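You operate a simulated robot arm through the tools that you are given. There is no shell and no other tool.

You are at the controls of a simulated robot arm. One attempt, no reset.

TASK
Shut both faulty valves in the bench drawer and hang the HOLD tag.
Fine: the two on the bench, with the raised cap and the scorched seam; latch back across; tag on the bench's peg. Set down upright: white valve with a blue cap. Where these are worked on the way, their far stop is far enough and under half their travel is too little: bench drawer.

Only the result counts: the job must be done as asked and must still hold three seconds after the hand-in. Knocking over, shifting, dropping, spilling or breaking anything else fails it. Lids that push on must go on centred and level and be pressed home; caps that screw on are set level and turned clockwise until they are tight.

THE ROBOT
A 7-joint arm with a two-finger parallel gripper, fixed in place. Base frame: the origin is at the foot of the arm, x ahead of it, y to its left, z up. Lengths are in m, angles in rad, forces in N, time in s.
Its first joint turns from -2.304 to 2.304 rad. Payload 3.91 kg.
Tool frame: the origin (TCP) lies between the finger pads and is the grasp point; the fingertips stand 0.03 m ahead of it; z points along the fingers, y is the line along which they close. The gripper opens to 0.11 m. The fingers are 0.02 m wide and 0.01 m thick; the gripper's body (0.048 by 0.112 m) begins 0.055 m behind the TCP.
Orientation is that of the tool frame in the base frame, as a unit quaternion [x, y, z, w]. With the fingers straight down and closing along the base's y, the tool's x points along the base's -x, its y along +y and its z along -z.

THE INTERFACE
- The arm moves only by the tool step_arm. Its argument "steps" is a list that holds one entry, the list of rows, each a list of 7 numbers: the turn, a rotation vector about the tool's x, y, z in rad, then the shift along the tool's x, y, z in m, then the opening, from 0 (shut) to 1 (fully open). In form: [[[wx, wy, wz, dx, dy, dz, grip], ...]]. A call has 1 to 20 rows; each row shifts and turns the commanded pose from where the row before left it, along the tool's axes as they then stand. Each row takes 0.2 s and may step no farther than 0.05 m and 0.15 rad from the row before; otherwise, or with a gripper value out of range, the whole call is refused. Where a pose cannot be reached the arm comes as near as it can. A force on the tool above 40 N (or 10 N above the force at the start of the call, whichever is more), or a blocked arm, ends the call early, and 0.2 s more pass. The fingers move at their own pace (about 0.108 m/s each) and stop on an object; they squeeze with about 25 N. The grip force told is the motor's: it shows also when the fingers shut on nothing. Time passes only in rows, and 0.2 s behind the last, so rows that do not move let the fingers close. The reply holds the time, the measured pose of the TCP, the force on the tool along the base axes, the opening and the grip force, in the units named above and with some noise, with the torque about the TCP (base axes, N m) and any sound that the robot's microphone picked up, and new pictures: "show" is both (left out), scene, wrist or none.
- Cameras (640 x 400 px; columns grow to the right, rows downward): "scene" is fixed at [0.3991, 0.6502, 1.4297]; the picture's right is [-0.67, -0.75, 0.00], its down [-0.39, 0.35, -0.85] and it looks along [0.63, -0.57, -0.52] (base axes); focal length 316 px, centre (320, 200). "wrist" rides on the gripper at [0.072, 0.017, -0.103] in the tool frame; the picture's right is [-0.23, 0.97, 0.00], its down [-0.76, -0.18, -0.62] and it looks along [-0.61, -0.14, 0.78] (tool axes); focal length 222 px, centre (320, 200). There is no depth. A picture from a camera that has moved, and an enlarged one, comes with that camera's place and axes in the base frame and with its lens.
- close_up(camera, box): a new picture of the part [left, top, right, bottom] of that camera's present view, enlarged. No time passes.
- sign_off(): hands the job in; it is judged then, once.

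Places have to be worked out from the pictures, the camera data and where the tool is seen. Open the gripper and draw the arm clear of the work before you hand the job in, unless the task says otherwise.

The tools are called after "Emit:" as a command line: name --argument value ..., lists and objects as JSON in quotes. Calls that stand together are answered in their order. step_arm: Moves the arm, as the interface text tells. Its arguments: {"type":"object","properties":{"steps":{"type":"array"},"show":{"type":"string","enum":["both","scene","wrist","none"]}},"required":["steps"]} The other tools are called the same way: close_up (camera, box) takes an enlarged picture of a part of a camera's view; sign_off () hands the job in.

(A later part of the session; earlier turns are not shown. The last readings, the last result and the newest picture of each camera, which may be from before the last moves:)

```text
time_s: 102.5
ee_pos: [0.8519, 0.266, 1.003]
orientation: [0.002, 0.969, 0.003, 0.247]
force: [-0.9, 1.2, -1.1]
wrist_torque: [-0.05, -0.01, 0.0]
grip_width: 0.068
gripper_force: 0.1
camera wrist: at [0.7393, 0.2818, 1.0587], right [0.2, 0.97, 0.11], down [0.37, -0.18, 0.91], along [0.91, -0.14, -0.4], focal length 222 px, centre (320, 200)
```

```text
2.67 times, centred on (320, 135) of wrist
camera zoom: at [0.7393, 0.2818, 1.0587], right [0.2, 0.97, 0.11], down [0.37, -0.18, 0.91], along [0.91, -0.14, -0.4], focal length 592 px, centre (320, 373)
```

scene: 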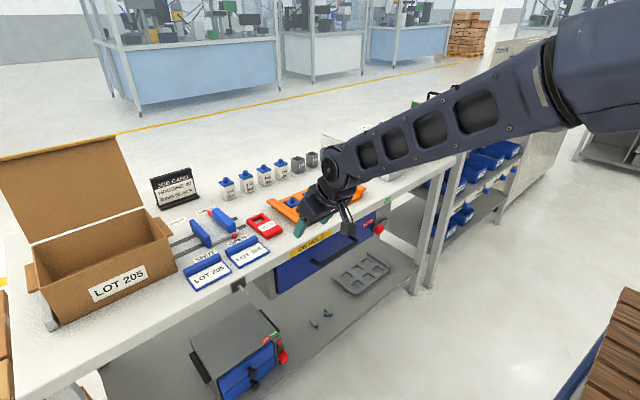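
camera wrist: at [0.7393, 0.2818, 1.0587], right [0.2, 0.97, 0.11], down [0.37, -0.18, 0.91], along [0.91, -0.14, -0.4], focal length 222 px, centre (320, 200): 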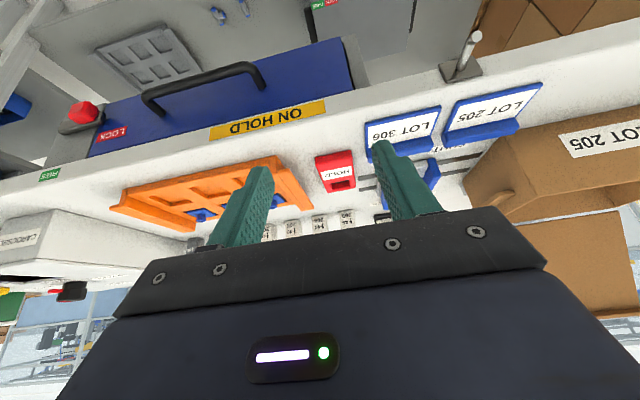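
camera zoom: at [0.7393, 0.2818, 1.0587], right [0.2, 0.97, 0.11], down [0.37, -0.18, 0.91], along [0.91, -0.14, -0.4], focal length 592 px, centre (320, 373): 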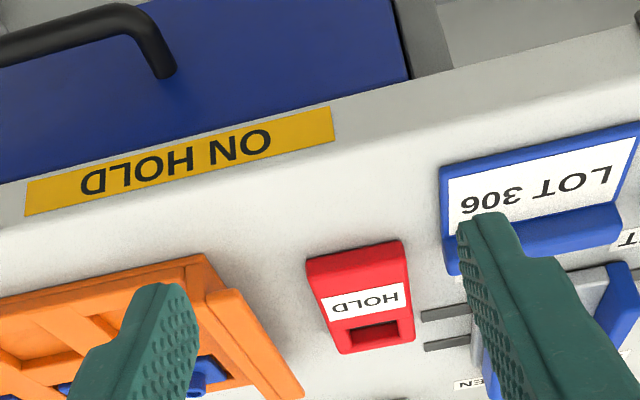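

Pitch is 0.5 and the wrist view confirms the tag: x 1.025–1.128, y 0.237–0.292, hole centre at about x 1.108. I move to a pre-grasp above its label area.

Emit:
step_arm --steps '[[[0, 0, 0, -0.0307, -0.0004, 0.0274, 0.66], [0, 0, 0, -0.0307, -0.0004, 0.0274, 0.66], [0, 0, 0, -0.0307, -0.0004, 0.0274, 0.66], [0, 0, 0, -0.0307, -0.0004, 0.0274, 0.66], [0, 0, 0, 0, 0, 0, 0.66]]]'

Emit:
close_up --camera "wrist" --box '[220, 80, 420, 205]'

Emit:
close_up --camera "scene" --box '[220, 170, 348, 250]'

```text
time_s: 103.7
ee_pos: [1.016, 0.2635, 0.9674]
orientation: [0.003, 0.969, 0.002, 0.249]
force: [-0.3, 0.1, 0.7]
wrist_torque: [0.0, -0.01, 0.03]
grip_width: 0.0725
gripper_force: 0.0
camera wrist: at [0.9026, 0.2796, 1.0237], right [0.2, 0.97, 0.11], down [0.37, -0.18, 0.91], along [0.91, -0.14, -0.39], focal length 222 px, centre (320, 200)
```

scene: 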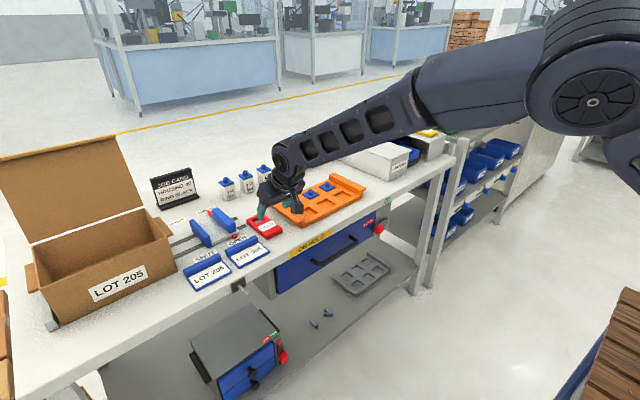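
wrist: 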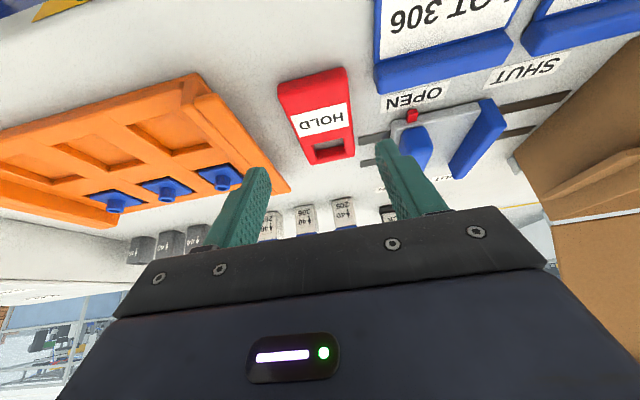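

```text
3.20 times, centred on (320, 142) of wrist
camera zoom: at [0.9026, 0.2796, 1.0237], right [0.2, 0.97, 0.11], down [0.37, -0.18, 0.91], along [0.91, -0.14, -0.39], focal length 711 px, centre (320, 384)
```

zoom: 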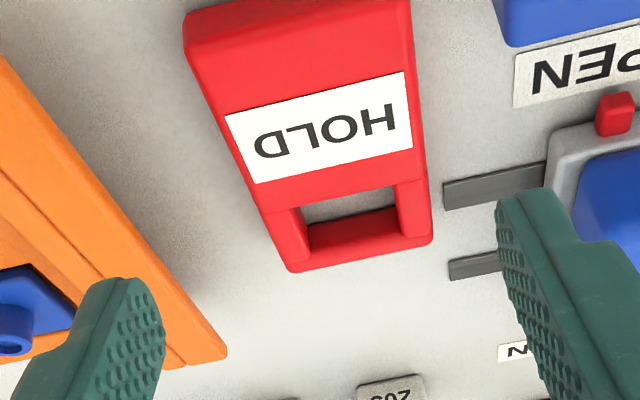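

```text
5.00 times, centred on (284, 210) of scene
camera zoom: at [0.3991, 0.6502, 1.4297], right [-0.67, -0.75, 0.0], down [-0.39, 0.35, -0.85], along [0.63, -0.57, -0.52], focal length 1581 px, centre (500, 150)
```

zoom: 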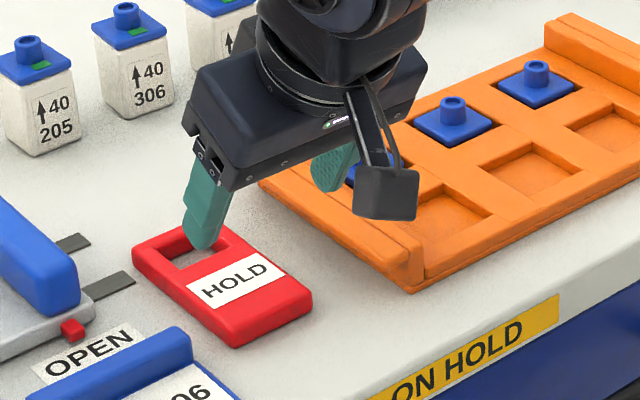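

Refined: hole x 1.095–1.122 (27 mm) by about 32 mm wide, tag centre y≈0.265. I descend along the tool axis to just above the bench beside the tag's edges.

Emit:
step_arm --steps '[[[0, 0, 0, 0.0043, 0.0012, 0.025, 0.66], [0, 0, 0, 0, 0, 0.025, 0.66], [0, 0, 0, 0, 0, 0.017, 0.66], [0, 0, 0, 0, 0, 0, 0.66]]]'

Emit:
close_up --camera "wrist" --box '[200, 80, 440, 230]'

Emit:
close_up --camera "scene" --box '[220, 190, 316, 250]'

```text
time_s: 104.7
ee_pos: [1.043, 0.2629, 0.9043]
orientation: [0.002, 0.969, 0.003, 0.248]
force: [-0.6, 1.1, 1.2]
wrist_torque: [0.02, 0.02, 0.01]
grip_width: 0.0725
gripper_force: 0.0
camera wrist: at [0.9295, 0.2796, 0.9607], right [0.2, 0.97, 0.11], down [0.37, -0.18, 0.91], along [0.91, -0.14, -0.39], focal length 222 px, centre (320, 200)
```

scene: 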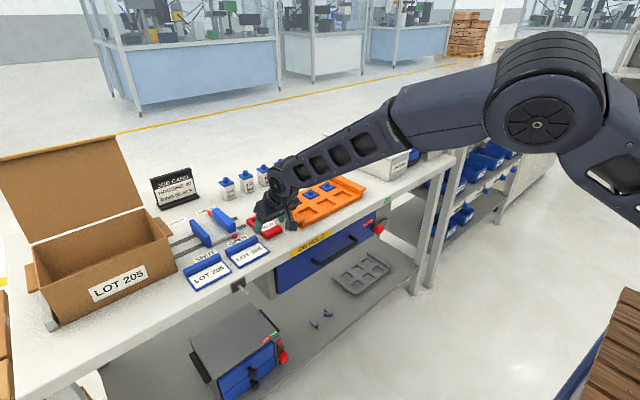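
wrist: 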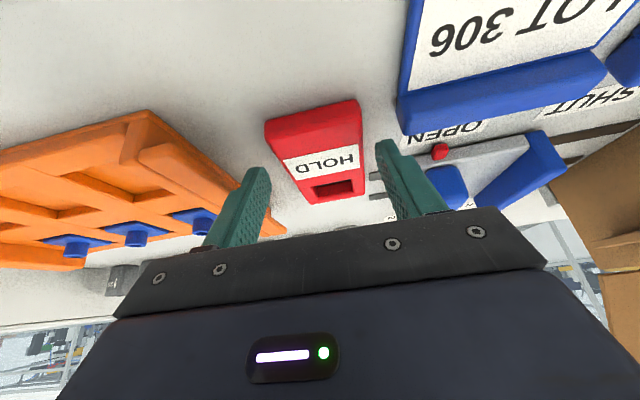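

```text
2.67 times, centred on (320, 155) of wrist
camera zoom: at [0.9295, 0.2796, 0.9607], right [0.2, 0.97, 0.11], down [0.37, -0.18, 0.91], along [0.91, -0.14, -0.39], focal length 592 px, centre (320, 320)
```

zoom: 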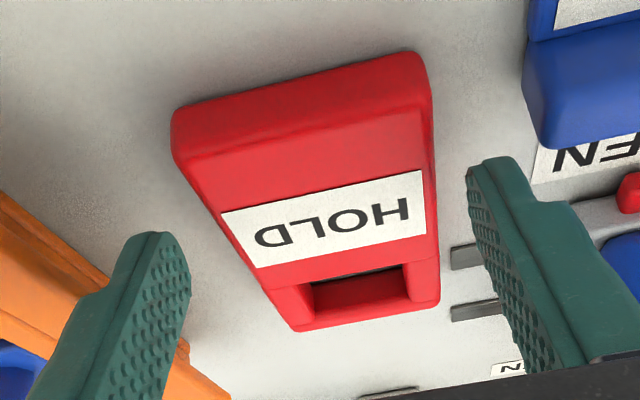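

```text
6.67 times, centred on (268, 220) of scene
camera zoom: at [0.3991, 0.6502, 1.4297], right [-0.67, -0.75, 0.0], down [-0.39, 0.35, -0.85], along [0.63, -0.57, -0.52], focal length 2108 px, centre (667, 67)
```

zoom: 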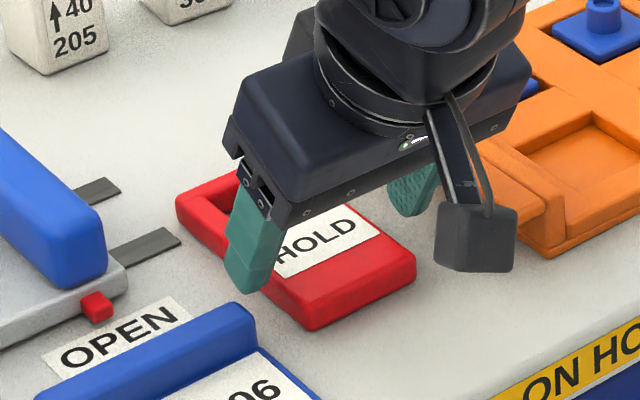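

The fingers are flanking the tag just above the bench. I take the last centimetre in small steps, watching force.

Emit:
step_arm --steps '[[[0, 0, 0, 0, 0.002, 0.005, 0.66], [0, 0, 0, 0, 0, 0, 0.66]]]' --show "none"

Emit:
step_arm --steps '[[[0, 0, 0, 0, 0, 0.004, 0.66], [0, 0, 0, 0, 0, 0, 0.66]]]' --show "wrist"

Emit:
close_up --camera "scene" --box '[230, 200, 294, 240]'

```text
time_s: 105.3
ee_pos: [1.0449, 0.2667, 0.9006]
orientation: [0.003, 0.969, 0.002, 0.248]
force: [-0.5, 0.4, -0.6]
wrist_torque: [-0.01, -0.03, 0.01]
grip_width: 0.0724
gripper_force: 0.0
```

```text
time_s: 105.9
ee_pos: [1.0473, 0.2651, 0.8967]
orientation: [0.003, 0.969, 0.003, 0.249]
force: [0.1, 0.1, -0.1]
wrist_torque: [0.02, 0.0, 0.02]
grip_width: 0.0723
gripper_force: 0.2
camera wrist: at [0.9336, 0.2818, 0.9525], right [0.2, 0.97, 0.11], down [0.37, -0.18, 0.91], along [0.91, -0.14, -0.39], focal length 222 px, centre (320, 200)
```

wrist: 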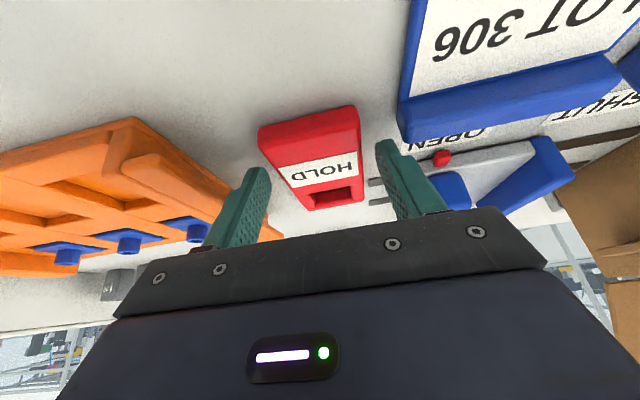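

```text
10.00 times, centred on (262, 220) of scene
camera zoom: at [0.3991, 0.6502, 1.4297], right [-0.67, -0.75, 0.0], down [-0.39, 0.35, -0.85], along [0.63, -0.57, -0.52], focal length 3161 px, centre (900, 0)
```

zoom: 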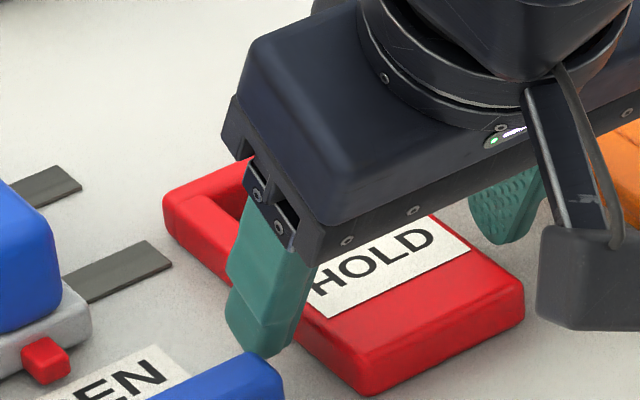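

The fingertips straddle the tag about 2 mm above the bench. I close gently onto its edges.

Emit:
step_arm --steps '[[[0, 0, 0, 0, 0, 0.001, 0.56], [0, 0, 0, 0, 0, 0, 0.5], [0, 0, 0, 0, 0, 0, 0.3], [0, 0, 0, 0, 0, 0, 0], [0, 0, 0, 0, 0, 0, 0]]]' --show "wrist"

Emit:
close_up --camera "wrist" --box '[200, 80, 440, 230]'

```text
time_s: 107.1
ee_pos: [1.0473, 0.2659, 0.8967]
orientation: [0.003, 0.969, 0.003, 0.249]
force: [-0.4, -0.2, 0.0]
wrist_torque: [0.04, -0.05, -0.01]
grip_width: 0.0572
gripper_force: 24.9
camera wrist: at [0.9341, 0.2815, 0.9516], right [0.2, 0.97, 0.11], down [0.37, -0.18, 0.91], along [0.91, -0.14, -0.39], focal length 222 px, centre (320, 200)
```

wrist: 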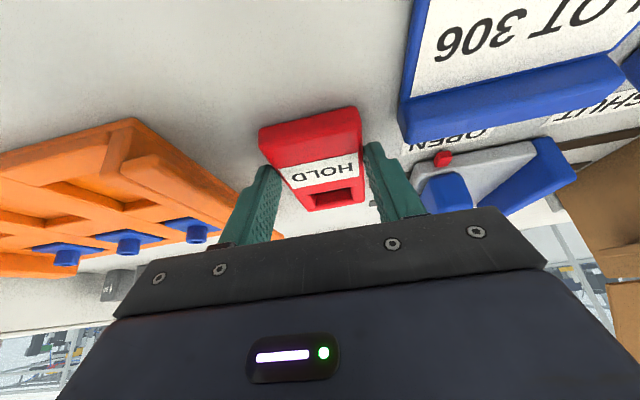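

```text
2.67 times, centred on (320, 155) of wrist
camera zoom: at [0.9341, 0.2815, 0.9516], right [0.2, 0.97, 0.11], down [0.37, -0.18, 0.91], along [0.91, -0.14, -0.39], focal length 592 px, centre (320, 320)
```

zoom: 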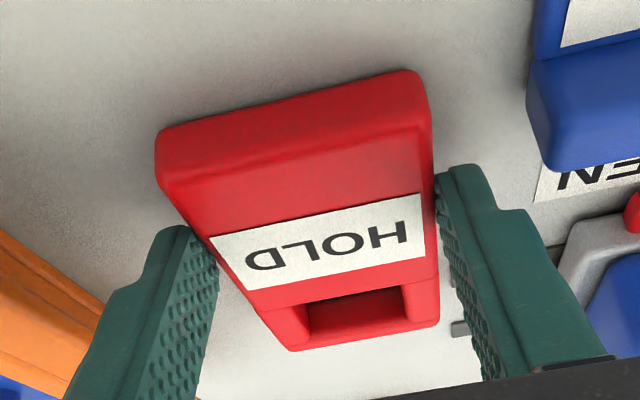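

Gripped (57 mm, 25 N). I lift slowly and check that it stays level.

Emit:
step_arm --steps '[[[0, 0, 0, -0.0007, 0, -0.0013, 0], [0, 0, 0, -0.0014, 0, -0.0026, 0], [0, 0, 0, -0.0024, 0, -0.0044, 0], [0, 0, 0, -0.0029, 0, -0.0053, 0], [0, 0, 0, -0.0039, 0, -0.007, 0], [0, 0, 0, 0, 0, 0, 0]]]'

Emit:
close_up --camera "scene" --box '[230, 195, 294, 235]'

Emit:
close_up --camera "wrist" --box '[200, 80, 440, 230]'

```text
time_s: 108.5
ee_pos: [1.0467, 0.265, 0.9197]
orientation: [0.003, 0.968, 0.003, 0.249]
force: [0.2, 1.1, -0.1]
wrist_torque: [0.03, -0.01, -0.01]
grip_width: 0.0572
gripper_force: 24.9
camera wrist: at [0.9346, 0.2807, 0.9748], right [0.2, 0.97, 0.11], down [0.37, -0.18, 0.91], along [0.91, -0.14, -0.39], focal length 222 px, centre (320, 200)
```

scene: 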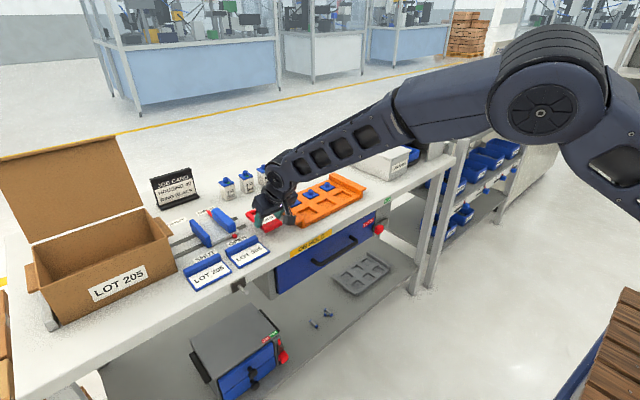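
wrist: 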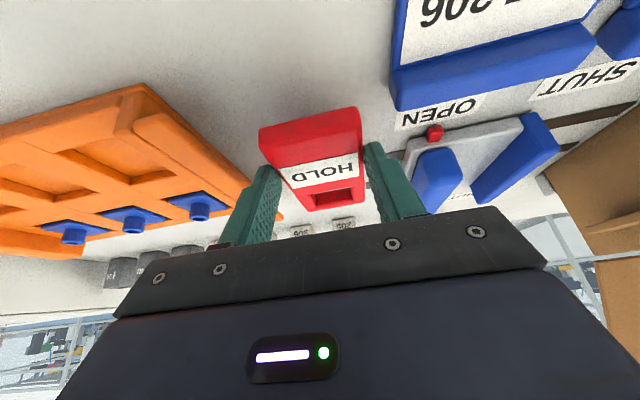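

```text
10.00 times, centred on (262, 215) of scene
camera zoom: at [0.3991, 0.6502, 1.4297], right [-0.67, -0.75, 0.0], down [-0.39, 0.35, -0.85], along [0.63, -0.57, -0.52], focal length 3161 px, centre (900, 50)
```

zoom: 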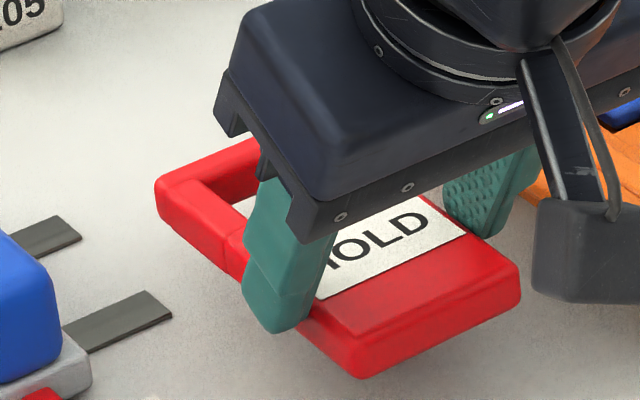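

```text
2.67 times, centred on (320, 155) of wrist
camera zoom: at [0.9346, 0.2807, 0.9748], right [0.2, 0.97, 0.11], down [0.37, -0.18, 0.91], along [0.91, -0.14, -0.39], focal length 592 px, centre (320, 320)
```

zoom: 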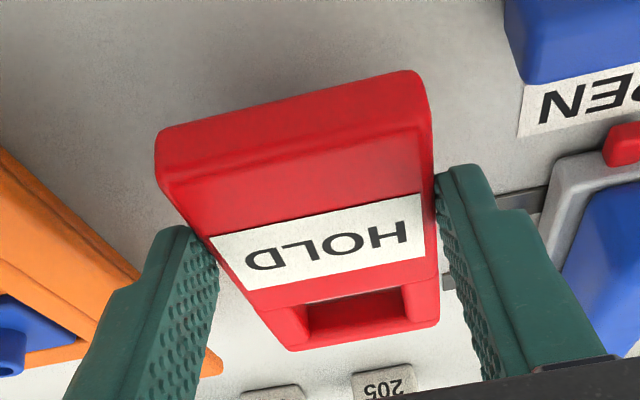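

The tag comes up level and held firmly. I lift it clear and retract toward the robot.

Emit:
step_arm --steps '[[[0, 0, 0, -0.0029, 0, -0.0053, 0], [0, 0, 0, -0.0039, 0, -0.007, 0], [0, 0, 0, -0.0048, 0, -0.0088, 0], [0, 0, 0, -0.0048, 0, -0.0088, 0], [0, 0, 0, -0.0048, 0, -0.0088, 0], [0, 0, 0, -0.0048, 0, -0.0088, 0], [0, 0, 0, -0.0048, 0, -0.0088, 0], [0, 0, 0, -0.0048, 0, -0.0088, 0], [0, 0, 0, 0.0088, 0, -0.0048, 0], [0, 0, 0, 0.0131, 0, -0.0072, 0], [0, 0, 0, 0.0158, 0, -0.0087, 0], [0, 0, 0, 0.0158, 0, -0.0087, 0], [0, 0, 0, 0.0158, 0, -0.0087, 0], [0, 0, 0, 0.0158, 0, -0.0087, 0], [0, 0, 0, 0.0158, 0, -0.0087, 0], [0, 0, 0, 0.0158, 0, -0.0087, 0], [0, 0, 0, 0.0158, 0, -0.0087, 0], [0, 0, 0, 0.0158, 0, -0.0087, 0], [0, 0, 0, 0.0158, 0, -0.0087, 0], [0, 0, 0, 0.0131, 0, -0.0072, 0]]]'

Emit:
close_up --camera "scene" --box '[220, 180, 380, 280]'

```text
time_s: 112.7
ee_pos: [0.8441, 0.2647, 0.9929]
orientation: [0.003, 0.969, 0.001, 0.248]
force: [-0.7, -0.2, 0.4]
wrist_torque: [0.0, 0.04, 0.02]
grip_width: 0.0572
gripper_force: 25.0
camera wrist: at [0.7312, 0.2809, 1.05], right [0.2, 0.97, 0.11], down [0.37, -0.18, 0.91], along [0.91, -0.14, -0.39], focal length 222 px, centre (320, 200)
```

scene: 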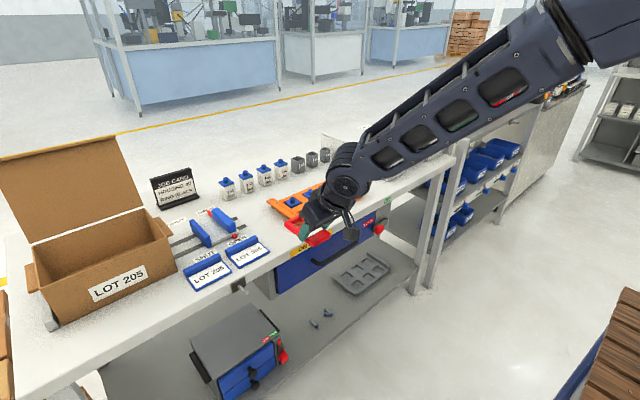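
wrist: 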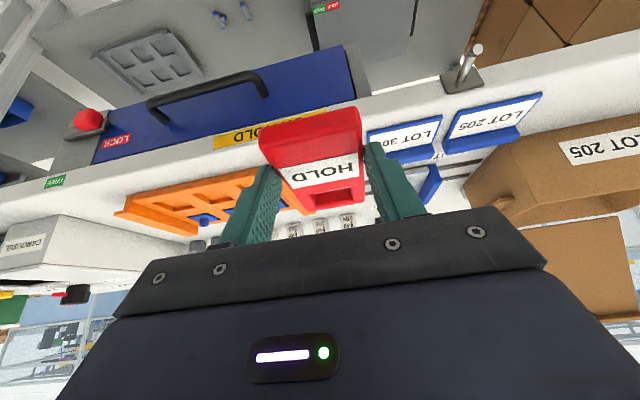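

```text
4.00 times, centred on (300, 230) of scene
camera zoom: at [0.3991, 0.6502, 1.4297], right [-0.67, -0.75, 0.0], down [-0.39, 0.35, -0.85], along [0.63, -0.57, -0.52], focal length 1264 px, centre (400, 80)
```

zoom: 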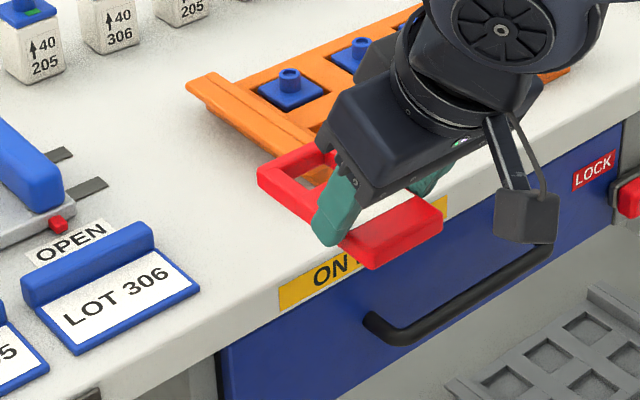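

The tag is secure. From here the wrist camera sees the peg well, so I zoom in to pin down its position.

Emit:
close_up --camera "wrist" --box '[420, 20, 516, 80]'

```text
6.67 times, centred on (468, 50) of wrist
camera zoom: at [0.7312, 0.2809, 1.05], right [0.2, 0.97, 0.11], down [0.37, -0.18, 0.91], along [0.91, -0.14, -0.39], focal length 1481 px, centre (-667, 1200)
```

zoom: 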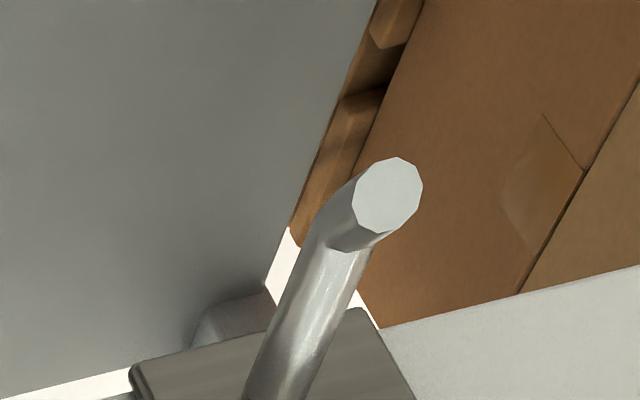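

The peg resolves to: straight part at y≈0.428, z≈0.839 from x 0.944 to 0.920, then a small lip up to (0.909, 0.845). I carry the tag over to y≈0.428 in front of the peg.

Emit:
step_arm --steps '[[[0, 0, 0, 0.004, 0.01, -0.0022, 0], [0, 0, 0, 0.008, 0.02, -0.0044, 0], [0, 0, 0, 0.008, 0.022, -0.0044, 0], [0, 0, 0, 0.008, 0.022, -0.0044, 0], [0, 0, 0, 0.008, 0.022, -0.0044, 0], [0, 0, 0, 0.004, 0.022, -0.0022, 0], [0, 0, 0, 0, 0.022, 0, 0], [0, 0, 0, 0, 0.016, 0, 0], [0, 0, 0, 0, 0.007, 0, 0]]]'

```text
time_s: 114.7
ee_pos: [0.8001, 0.4292, 0.9936]
orientation: [0.002, 0.968, 0.003, 0.25]
force: [-0.6, 0.1, -0.9]
wrist_torque: [0.01, 0.03, 0.01]
grip_width: 0.0572
gripper_force: 25.3
camera wrist: at [0.687, 0.4453, 1.0491], right [0.2, 0.97, 0.11], down [0.37, -0.18, 0.91], along [0.91, -0.14, -0.39], focal length 222 px, centre (320, 200)
```

scene: 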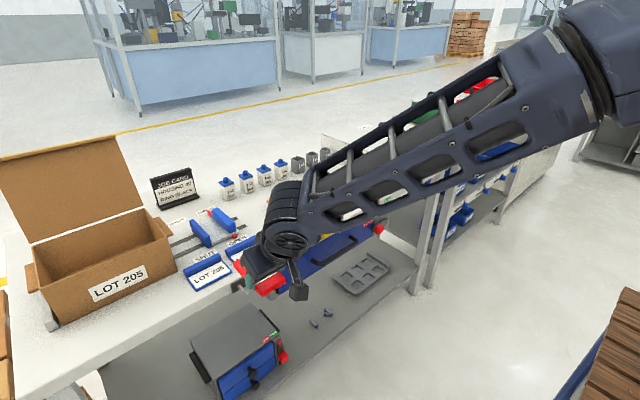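
wrist: 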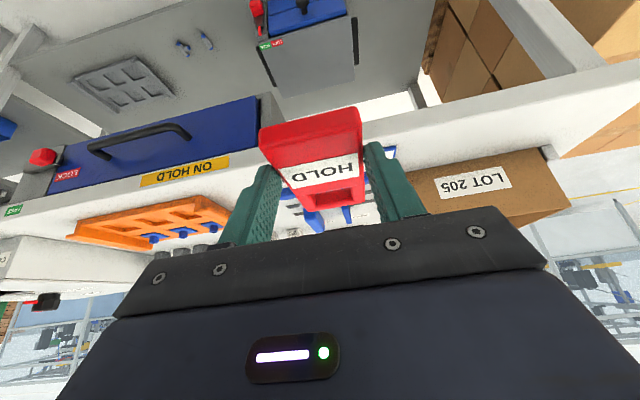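

Now I pitch the tool up by 1.3 rad so the tag stands nearly upright with its hole on top.

Emit:
step_arm --steps '[[[0, -0.06, 0, 0, 0, 0, 0], [0, -0.1, 0, 0, 0, 0, 0], [0, -0.1, 0, 0, 0, 0, 0], [0, -0.1, 0, 0, 0, 0, 0], [0, -0.1, 0, 0, 0, 0, 0], [0, -0.1, 0, 0, 0, 0, 0], [0, -0.1, 0, 0, 0, 0, 0], [0, -0.1, 0, 0, 0, 0, 0], [0, -0.1, 0, 0, 0, 0, 0], [0, -0.1, 0, 0, 0, 0, 0], [0, -0.1, 0, 0, 0, 0, 0], [0, -0.1, 0, 0, 0, 0, 0], [0, -0.1, 0, 0, 0, 0, 0], [0, -0.04, 0, 0, 0, 0, 0]]]'

Emit:
close_up --camera "scene" --box '[190, 220, 350, 320]'

```text
time_s: 117.7
ee_pos: [0.8007, 0.4289, 0.9947]
orientation: [0.002, 0.621, 0.002, 0.784]
force: [-0.1, -0.2, -1.7]
wrist_torque: [0.04, 0.0, 0.0]
grip_width: 0.0571
gripper_force: 24.8
camera wrist: at [0.7157, 0.4457, 0.9004], right [-0.05, 0.97, 0.23], down [-0.78, -0.18, 0.6], along [0.62, -0.15, 0.77], focal length 222 px, centre (320, 200)
```

scene: 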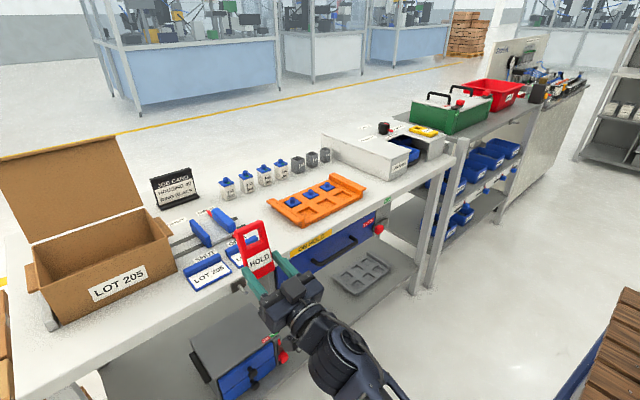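
wrist: 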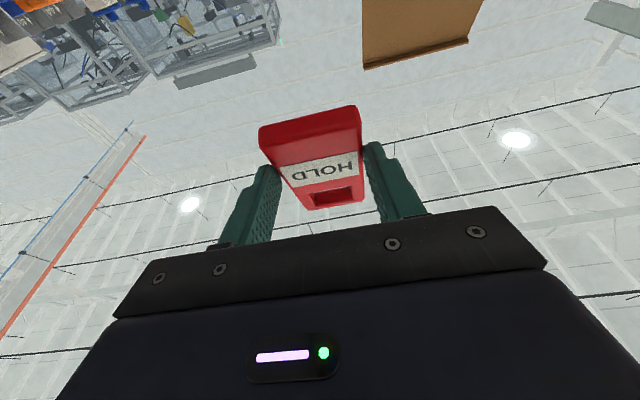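

```text
4.00 times, centred on (270, 270) of scene
camera zoom: at [0.3991, 0.6502, 1.4297], right [-0.67, -0.75, 0.0], down [-0.39, 0.35, -0.85], along [0.63, -0.57, -0.52], focal length 1264 px, centre (520, -80)
```

zoom: 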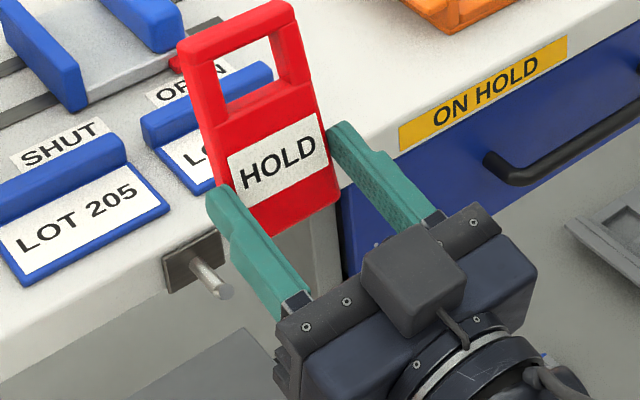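

The tag stands upright in the gripper, hole on top, label facing out, and the hole is where I calculate it (about TCP + (0.042, 0, 0.052)). I lower it to peg height, still well in front of the peg.

Emit:
step_arm --steps '[[[0, 0, 0, 0.0097, 0, -0.0023, 0], [0, 0, 0, 0.0195, 0, -0.0046, 0], [0, 0, 0, 0.0195, 0, -0.0046, 0], [0, 0, 0, 0.0195, 0, -0.0046, 0], [0, 0, 0, 0.0195, 0, -0.0046, 0], [0, 0, 0, 0.0195, 0, -0.0046, 0], [0, 0, 0, 0.0195, 0, -0.0046, 0], [0, 0, 0, 0.0195, 0, -0.0046, 0], [0, 0, 0, 0.0195, 0, -0.0046, 0], [0, 0, 0, 0.0195, 0, -0.0046, 0], [0, 0, 0, 0.0097, 0, -0.0023, 0], [0, 0, 0, 0, 0, 0, 0]]]'

Emit:
close_up --camera "scene" --box '[200, 250, 296, 310]'

```text
time_s: 120.3
ee_pos: [0.7987, 0.4291, 0.7994]
orientation: [0.002, 0.62, 0.001, 0.784]
force: [0.1, 0.5, -0.8]
wrist_torque: [-0.02, 0.05, -0.03]
grip_width: 0.057
gripper_force: 24.9
out of reach, approached as far as the arm can: row 4
camera wrist: at [0.7159, 0.4463, 0.7046], right [-0.05, 0.97, 0.23], down [-0.78, -0.18, 0.6], along [0.62, -0.15, 0.77], focal length 222 px, centre (320, 200)
```

scene: 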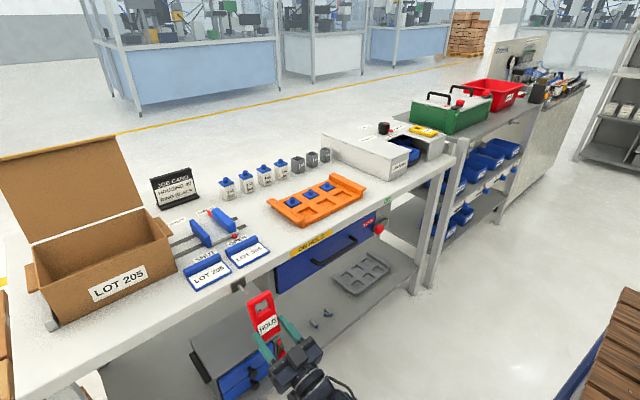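
wrist: 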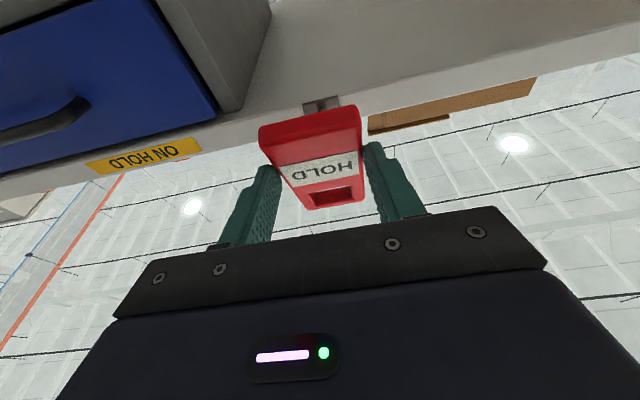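

```text
6.67 times, centred on (248, 280) of scene
camera zoom: at [0.3991, 0.6502, 1.4297], right [-0.67, -0.75, 0.0], down [-0.39, 0.35, -0.85], along [0.63, -0.57, -0.52], focal length 2108 px, centre (800, -333)
```

zoom: 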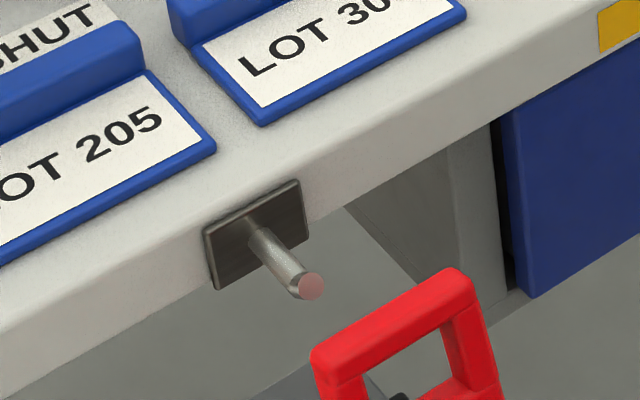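

Now at peg height. I zoom the scene camera on the hole and peg together to check alignment.

Emit:
close_up --camera "scene" --box '[215, 268, 295, 318]'

Emit:
close_up --camera "wrist" --box '[240, 80, 400, 180]'

```text
8.00 times, centred on (255, 293) of scene
camera zoom: at [0.3991, 0.6502, 1.4297], right [-0.67, -0.75, 0.0], down [-0.39, 0.35, -0.85], along [0.63, -0.57, -0.52], focal length 2529 px, centre (840, -544)
```

zoom: 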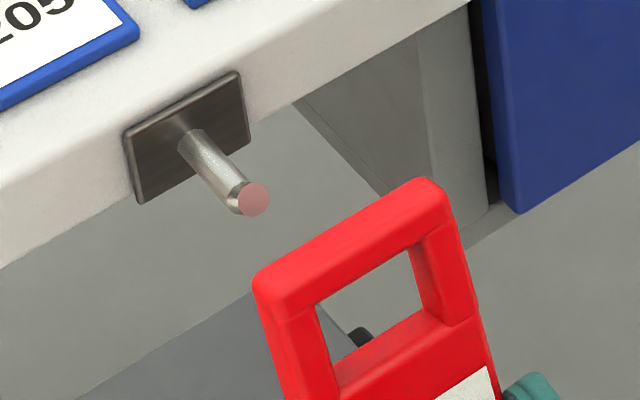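

```text
4.00 times, centred on (320, 130) of wrist
camera zoom: at [0.7159, 0.4463, 0.7046], right [-0.05, 0.97, 0.23], down [-0.78, -0.18, 0.6], along [0.62, -0.15, 0.77], focal length 888 px, centre (320, 480)
```

zoom: 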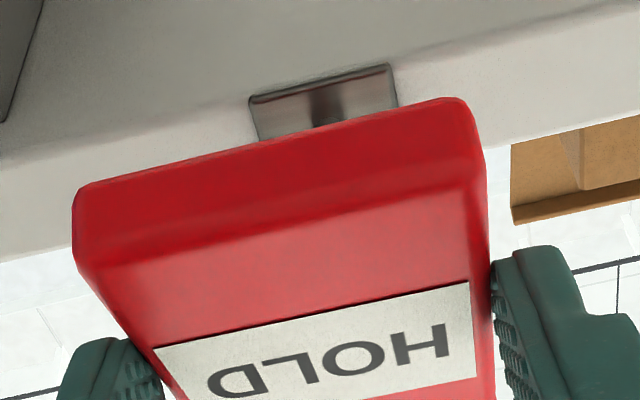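

I zoom tighter on the hole itself to measure its position accurately.

Emit:
close_up --camera "scene" --box '[240, 285, 288, 315]'

```text
13.33 times, centred on (264, 300) of scene
camera zoom: at [0.3991, 0.6502, 1.4297], right [-0.67, -0.75, 0.0], down [-0.39, 0.35, -0.85], along [0.63, -0.57, -0.52], focal length 4215 px, centre (1067, -1133)
```

zoom: 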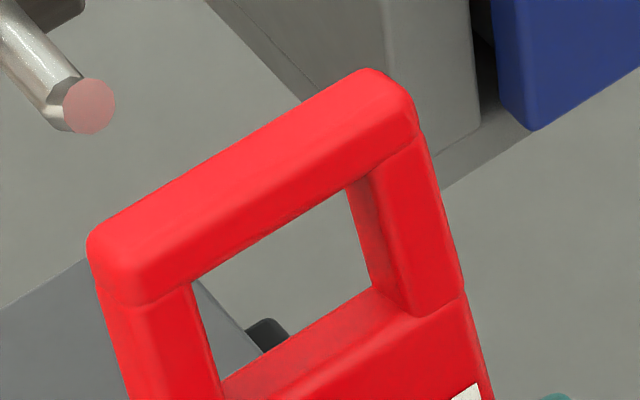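

The hole seems a few mm higher in the picture than my prediction. I check the fingertips and whole tag in the scene view to see where the difference comes from.

Emit:
close_up --camera "scene" --box '[232, 285, 312, 335]'

Emit:
close_up --camera "scene" --box '[232, 315, 312, 365]'

Emit:
close_up --camera "wrist" --box '[200, 80, 440, 230]'

```text
8.00 times, centred on (272, 310) of scene
camera zoom: at [0.3991, 0.6502, 1.4297], right [-0.67, -0.75, 0.0], down [-0.39, 0.35, -0.85], along [0.63, -0.57, -0.52], focal length 2529 px, centre (704, -680)
```

zoom: 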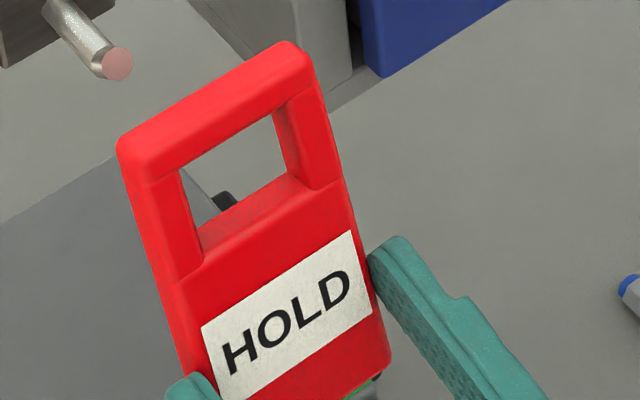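

```text
8.00 times, centred on (272, 340) of scene
camera zoom: at [0.3991, 0.6502, 1.4297], right [-0.67, -0.75, 0.0], down [-0.39, 0.35, -0.85], along [0.63, -0.57, -0.52], focal length 2529 px, centre (704, -920)
```

zoom: 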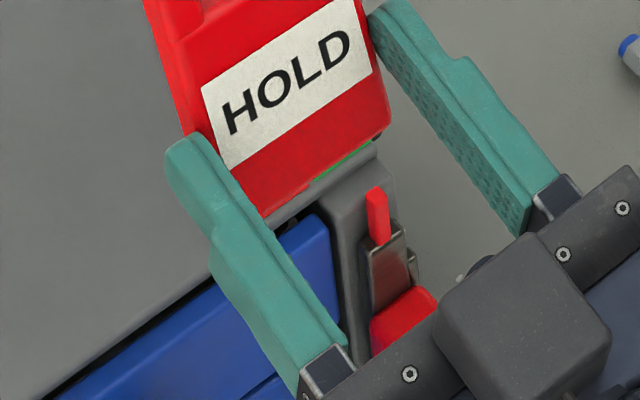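

```text
2.67 times, centred on (320, 155) of wrist
camera zoom: at [0.7159, 0.4463, 0.7046], right [-0.05, 0.97, 0.23], down [-0.78, -0.18, 0.6], along [0.62, -0.15, 0.77], focal length 592 px, centre (320, 320)
```

zoom: 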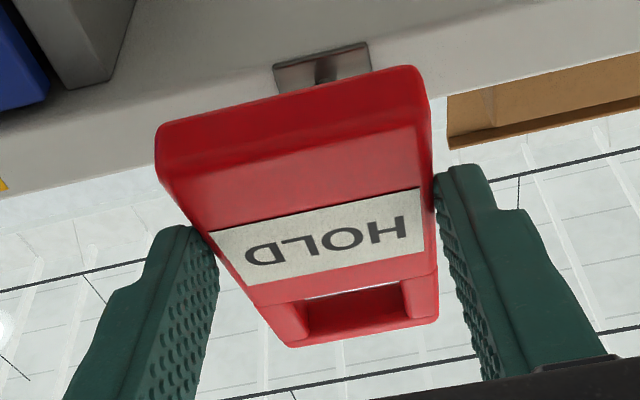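

From comparing fingertips and hole, I refine the hole to TCP + (0.047, 0, 0.055), now at about (0.845, 0.429, 0.854). The peg tip is near (0.912, 0.430, 0.842). I close in to bring the hole just in front of the tip and then compare in the image.

Emit:
step_arm --steps '[[[0, 0, 0, 0.0062, 0.0003, 0.0126, 0], [0, 0, 0, 0.0062, 0.0003, 0.0126, 0], [0, 0, 0, 0.0062, 0.0003, 0.0126, 0], [0, 0, 0, 0, 0, 0, 0]]]'

Emit:
close_up --camera "scene" --box '[220, 270, 284, 310]'

Emit:
close_up --camera "wrist" --box '[240, 80, 400, 180]'

```text
time_s: 121.3
ee_pos: [0.8414, 0.431, 0.7886]
orientation: [0.003, 0.621, 0.0, 0.784]
force: [0.2, 0.1, -1.0]
wrist_torque: [0.01, 0.02, 0.02]
grip_width: 0.0572
gripper_force: 25.1
camera wrist: at [0.7572, 0.4481, 0.6951], right [-0.05, 0.97, 0.23], down [-0.78, -0.18, 0.6], along [0.62, -0.15, 0.77], focal length 222 px, centre (320, 200)
```

scene: 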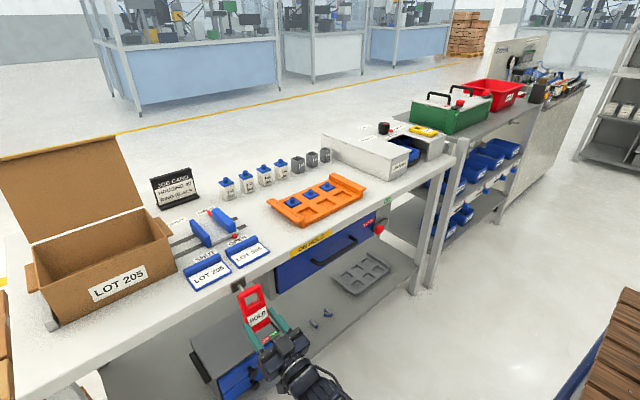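
wrist: 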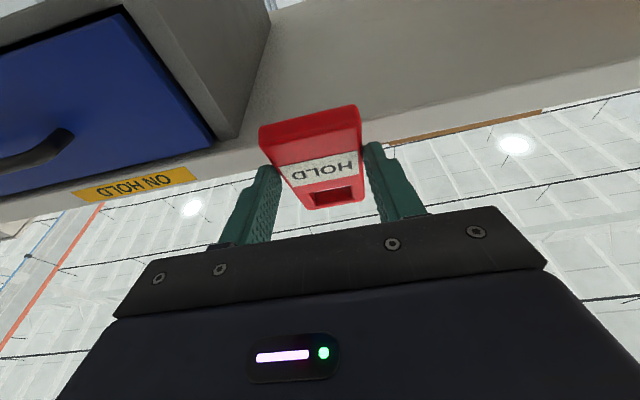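

```text
10.00 times, centred on (252, 290) of scene
camera zoom: at [0.3991, 0.6502, 1.4297], right [-0.67, -0.75, 0.0], down [-0.39, 0.35, -0.85], along [0.63, -0.57, -0.52], focal length 3161 px, centre (1000, -700)
```

zoom: 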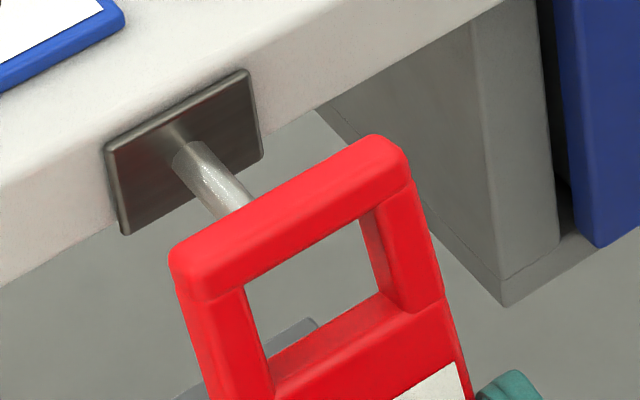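

```text
4.00 times, centred on (320, 130) of wrist
camera zoom: at [0.7572, 0.4481, 0.6951], right [-0.05, 0.97, 0.23], down [-0.78, -0.18, 0.6], along [0.62, -0.15, 0.77], focal length 888 px, centre (320, 480)
```

zoom: 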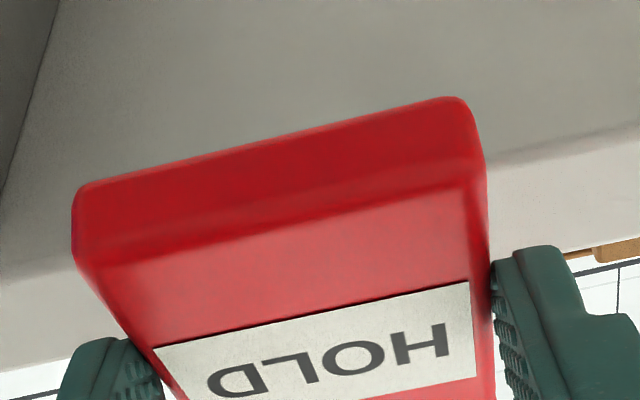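

The geometry lines up: moving forward about 24 mm should put the peg tip in the centre of the hole, within 1–2 mm. I advance in small steps, dropping slightly for the straight part of the peg.

Emit:
step_arm --steps '[[[0, 0, 0, 0.0027, 0, 0.0078, 0], [0, 0, 0, 0.0027, 0, 0.0078, 0], [0, 0, 0, 0.0027, 0, 0.0078, 0], [0, 0, 0, 0, 0, 0, 0]]]'

Emit:
close_up --camera "scene" --box '[220, 265, 284, 305]'

```text
time_s: 122.3
ee_pos: [0.8647, 0.4311, 0.7867]
orientation: [0.003, 0.62, 0.0, 0.784]
force: [-0.4, -0.5, -1.8]
wrist_torque: [-0.01, 0.02, 0.0]
grip_width: 0.0571
gripper_force: 24.4
camera wrist: at [0.781, 0.4478, 0.6927], right [-0.05, 0.97, 0.23], down [-0.78, -0.18, 0.6], along [0.62, -0.15, 0.77], focal length 222 px, centre (320, 200)
```

scene: 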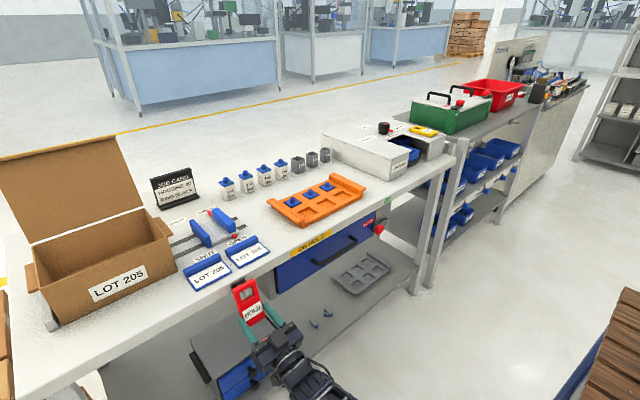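
wrist: 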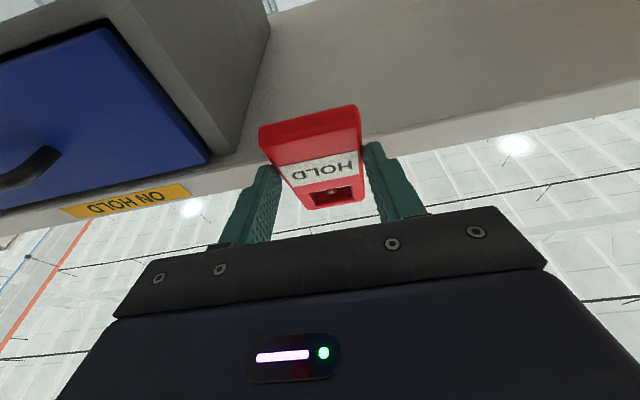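

```text
10.00 times, centred on (252, 285) of scene
camera zoom: at [0.3991, 0.6502, 1.4297], right [-0.67, -0.75, 0.0], down [-0.39, 0.35, -0.85], along [0.63, -0.57, -0.52], focal length 3161 px, centre (1000, -650)
```

zoom: 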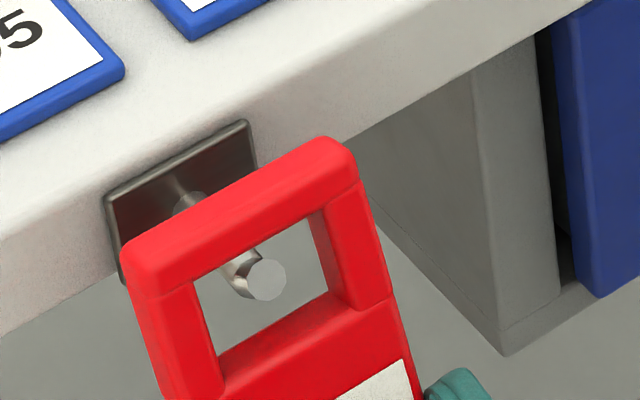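

The peg tip is visible right in the middle of the hole. I keep advancing another ~18 mm to thread the tag past the upturned lip.

Emit:
step_arm --steps '[[[0, 0, 0, 0.0028, 0, 0.0064, 0], [0, 0, 0, 0.0028, 0, 0.0064, 0], [0, 0, 0, 0, 0, 0, 0]]]'

Emit:
close_up --camera "scene" --box '[220, 265, 284, 305]'

Emit:
close_up --camera "wrist" --box '[270, 140, 390, 215]'

```text
time_s: 123.1
ee_pos: [0.8786, 0.4312, 0.7838]
orientation: [0.003, 0.62, 0.001, 0.785]
force: [-0.9, 0.5, -0.4]
wrist_torque: [-0.03, 0.0, -0.01]
grip_width: 0.0568
gripper_force: 25.6
camera wrist: at [0.7949, 0.4478, 0.6896], right [-0.05, 0.97, 0.23], down [-0.78, -0.18, 0.6], along [0.62, -0.15, 0.77], focal length 222 px, centre (320, 200)
```

scene: 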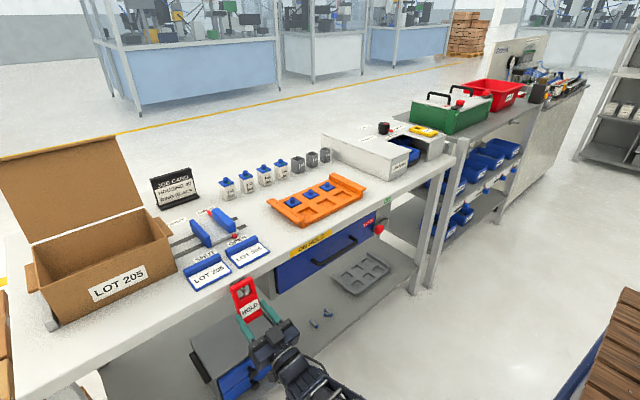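
wrist: 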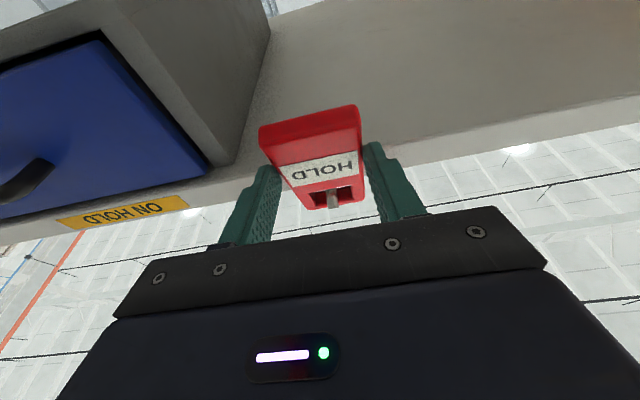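

```text
10.00 times, centred on (252, 285) of scene
camera zoom: at [0.3991, 0.6502, 1.4297], right [-0.67, -0.75, 0.0], down [-0.39, 0.35, -0.85], along [0.63, -0.57, -0.52], focal length 3161 px, centre (1000, -650)
```

zoom: 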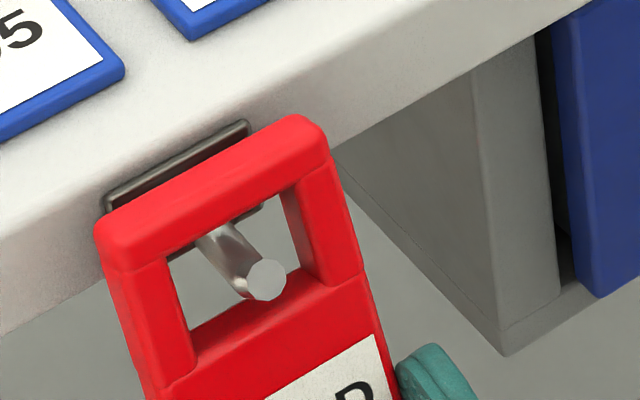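

```text
5.33 times, centred on (330, 178) of wrist
camera zoom: at [0.7949, 0.4478, 0.6896], right [-0.05, 0.97, 0.23], down [-0.78, -0.18, 0.6], along [0.62, -0.15, 0.77], focal length 1185 px, centre (267, 320)
```

zoom: 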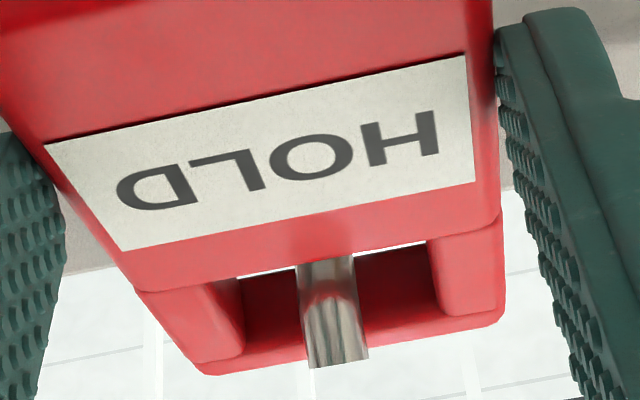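

The peg is through the hole with its lip sticking out on my side. I go 4 mm further, then lower until the top of the hole rests on the peg.

Emit:
step_arm --steps '[[[0, 0, 0, 0.0014, 0, 0.0037, 0], [0, 0, 0, 0.0029, 0, -0.0007, 0], [0, 0, 0, 0.0029, 0, -0.0007, 0], [0, 0, 0, 0, 0, 0, 0]]]' --show "none"

Emit:
step_arm --steps '[[[0, 0, 0, 0.0019, 0, -0.0005, 0], [0, 0, 0, 0, 0, 0, 0]]]'

Emit:
close_up --camera "scene" --box '[220, 265, 284, 305]'

```text
time_s: 124.1
ee_pos: [0.8831, 0.43, 0.7796]
orientation: [0.003, 0.621, 0.0, 0.784]
force: [1.7, -0.7, 7.8]
wrist_torque: [0.11, -0.32, -0.06]
grip_width: 0.0568
gripper_force: 24.8
```

```text
time_s: 124.7
ee_pos: [0.8834, 0.4297, 0.7781]
orientation: [0.003, 0.62, 0.001, 0.784]
force: [4.4, 0.9, 15.1]
wrist_torque: [-0.03, -0.62, 0.06]
grip_width: 0.0572
gripper_force: 25.2
camera wrist: at [0.7997, 0.4469, 0.6832], right [-0.05, 0.97, 0.23], down [-0.78, -0.18, 0.6], along [0.62, -0.15, 0.77], focal length 222 px, centre (320, 200)
```

scene: 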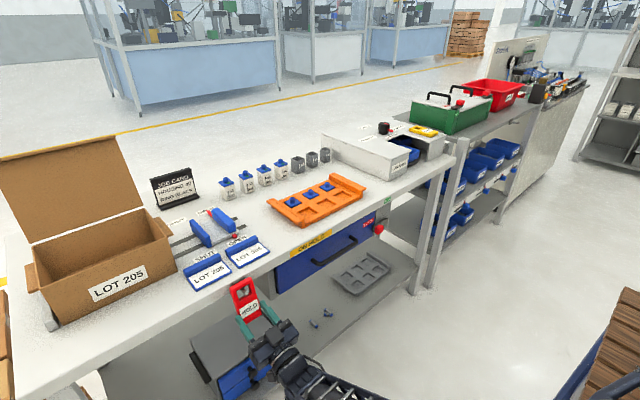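
wrist: 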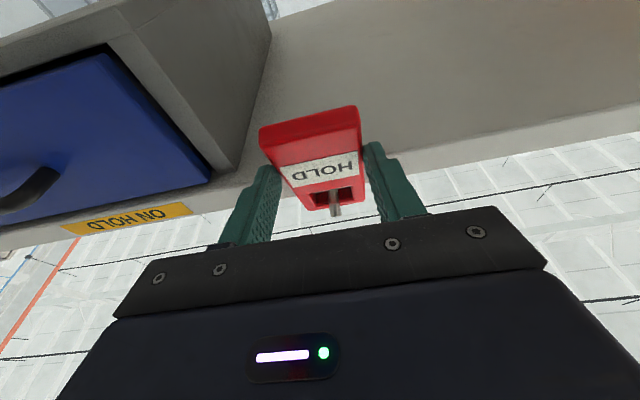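

```text
10.00 times, centred on (252, 285) of scene
camera zoom: at [0.3991, 0.6502, 1.4297], right [-0.67, -0.75, 0.0], down [-0.39, 0.35, -0.85], along [0.63, -0.57, -0.52], focal length 3161 px, centre (1000, -650)
```

zoom: 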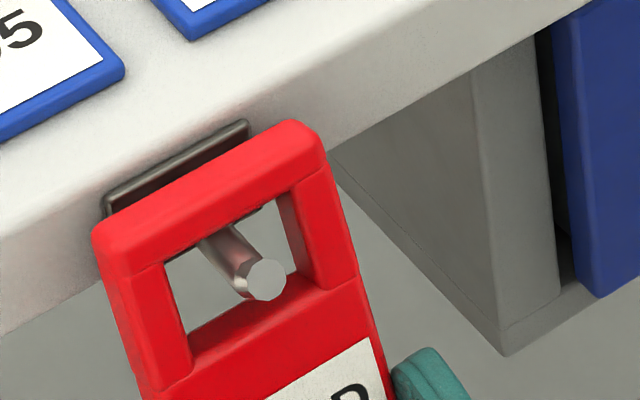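

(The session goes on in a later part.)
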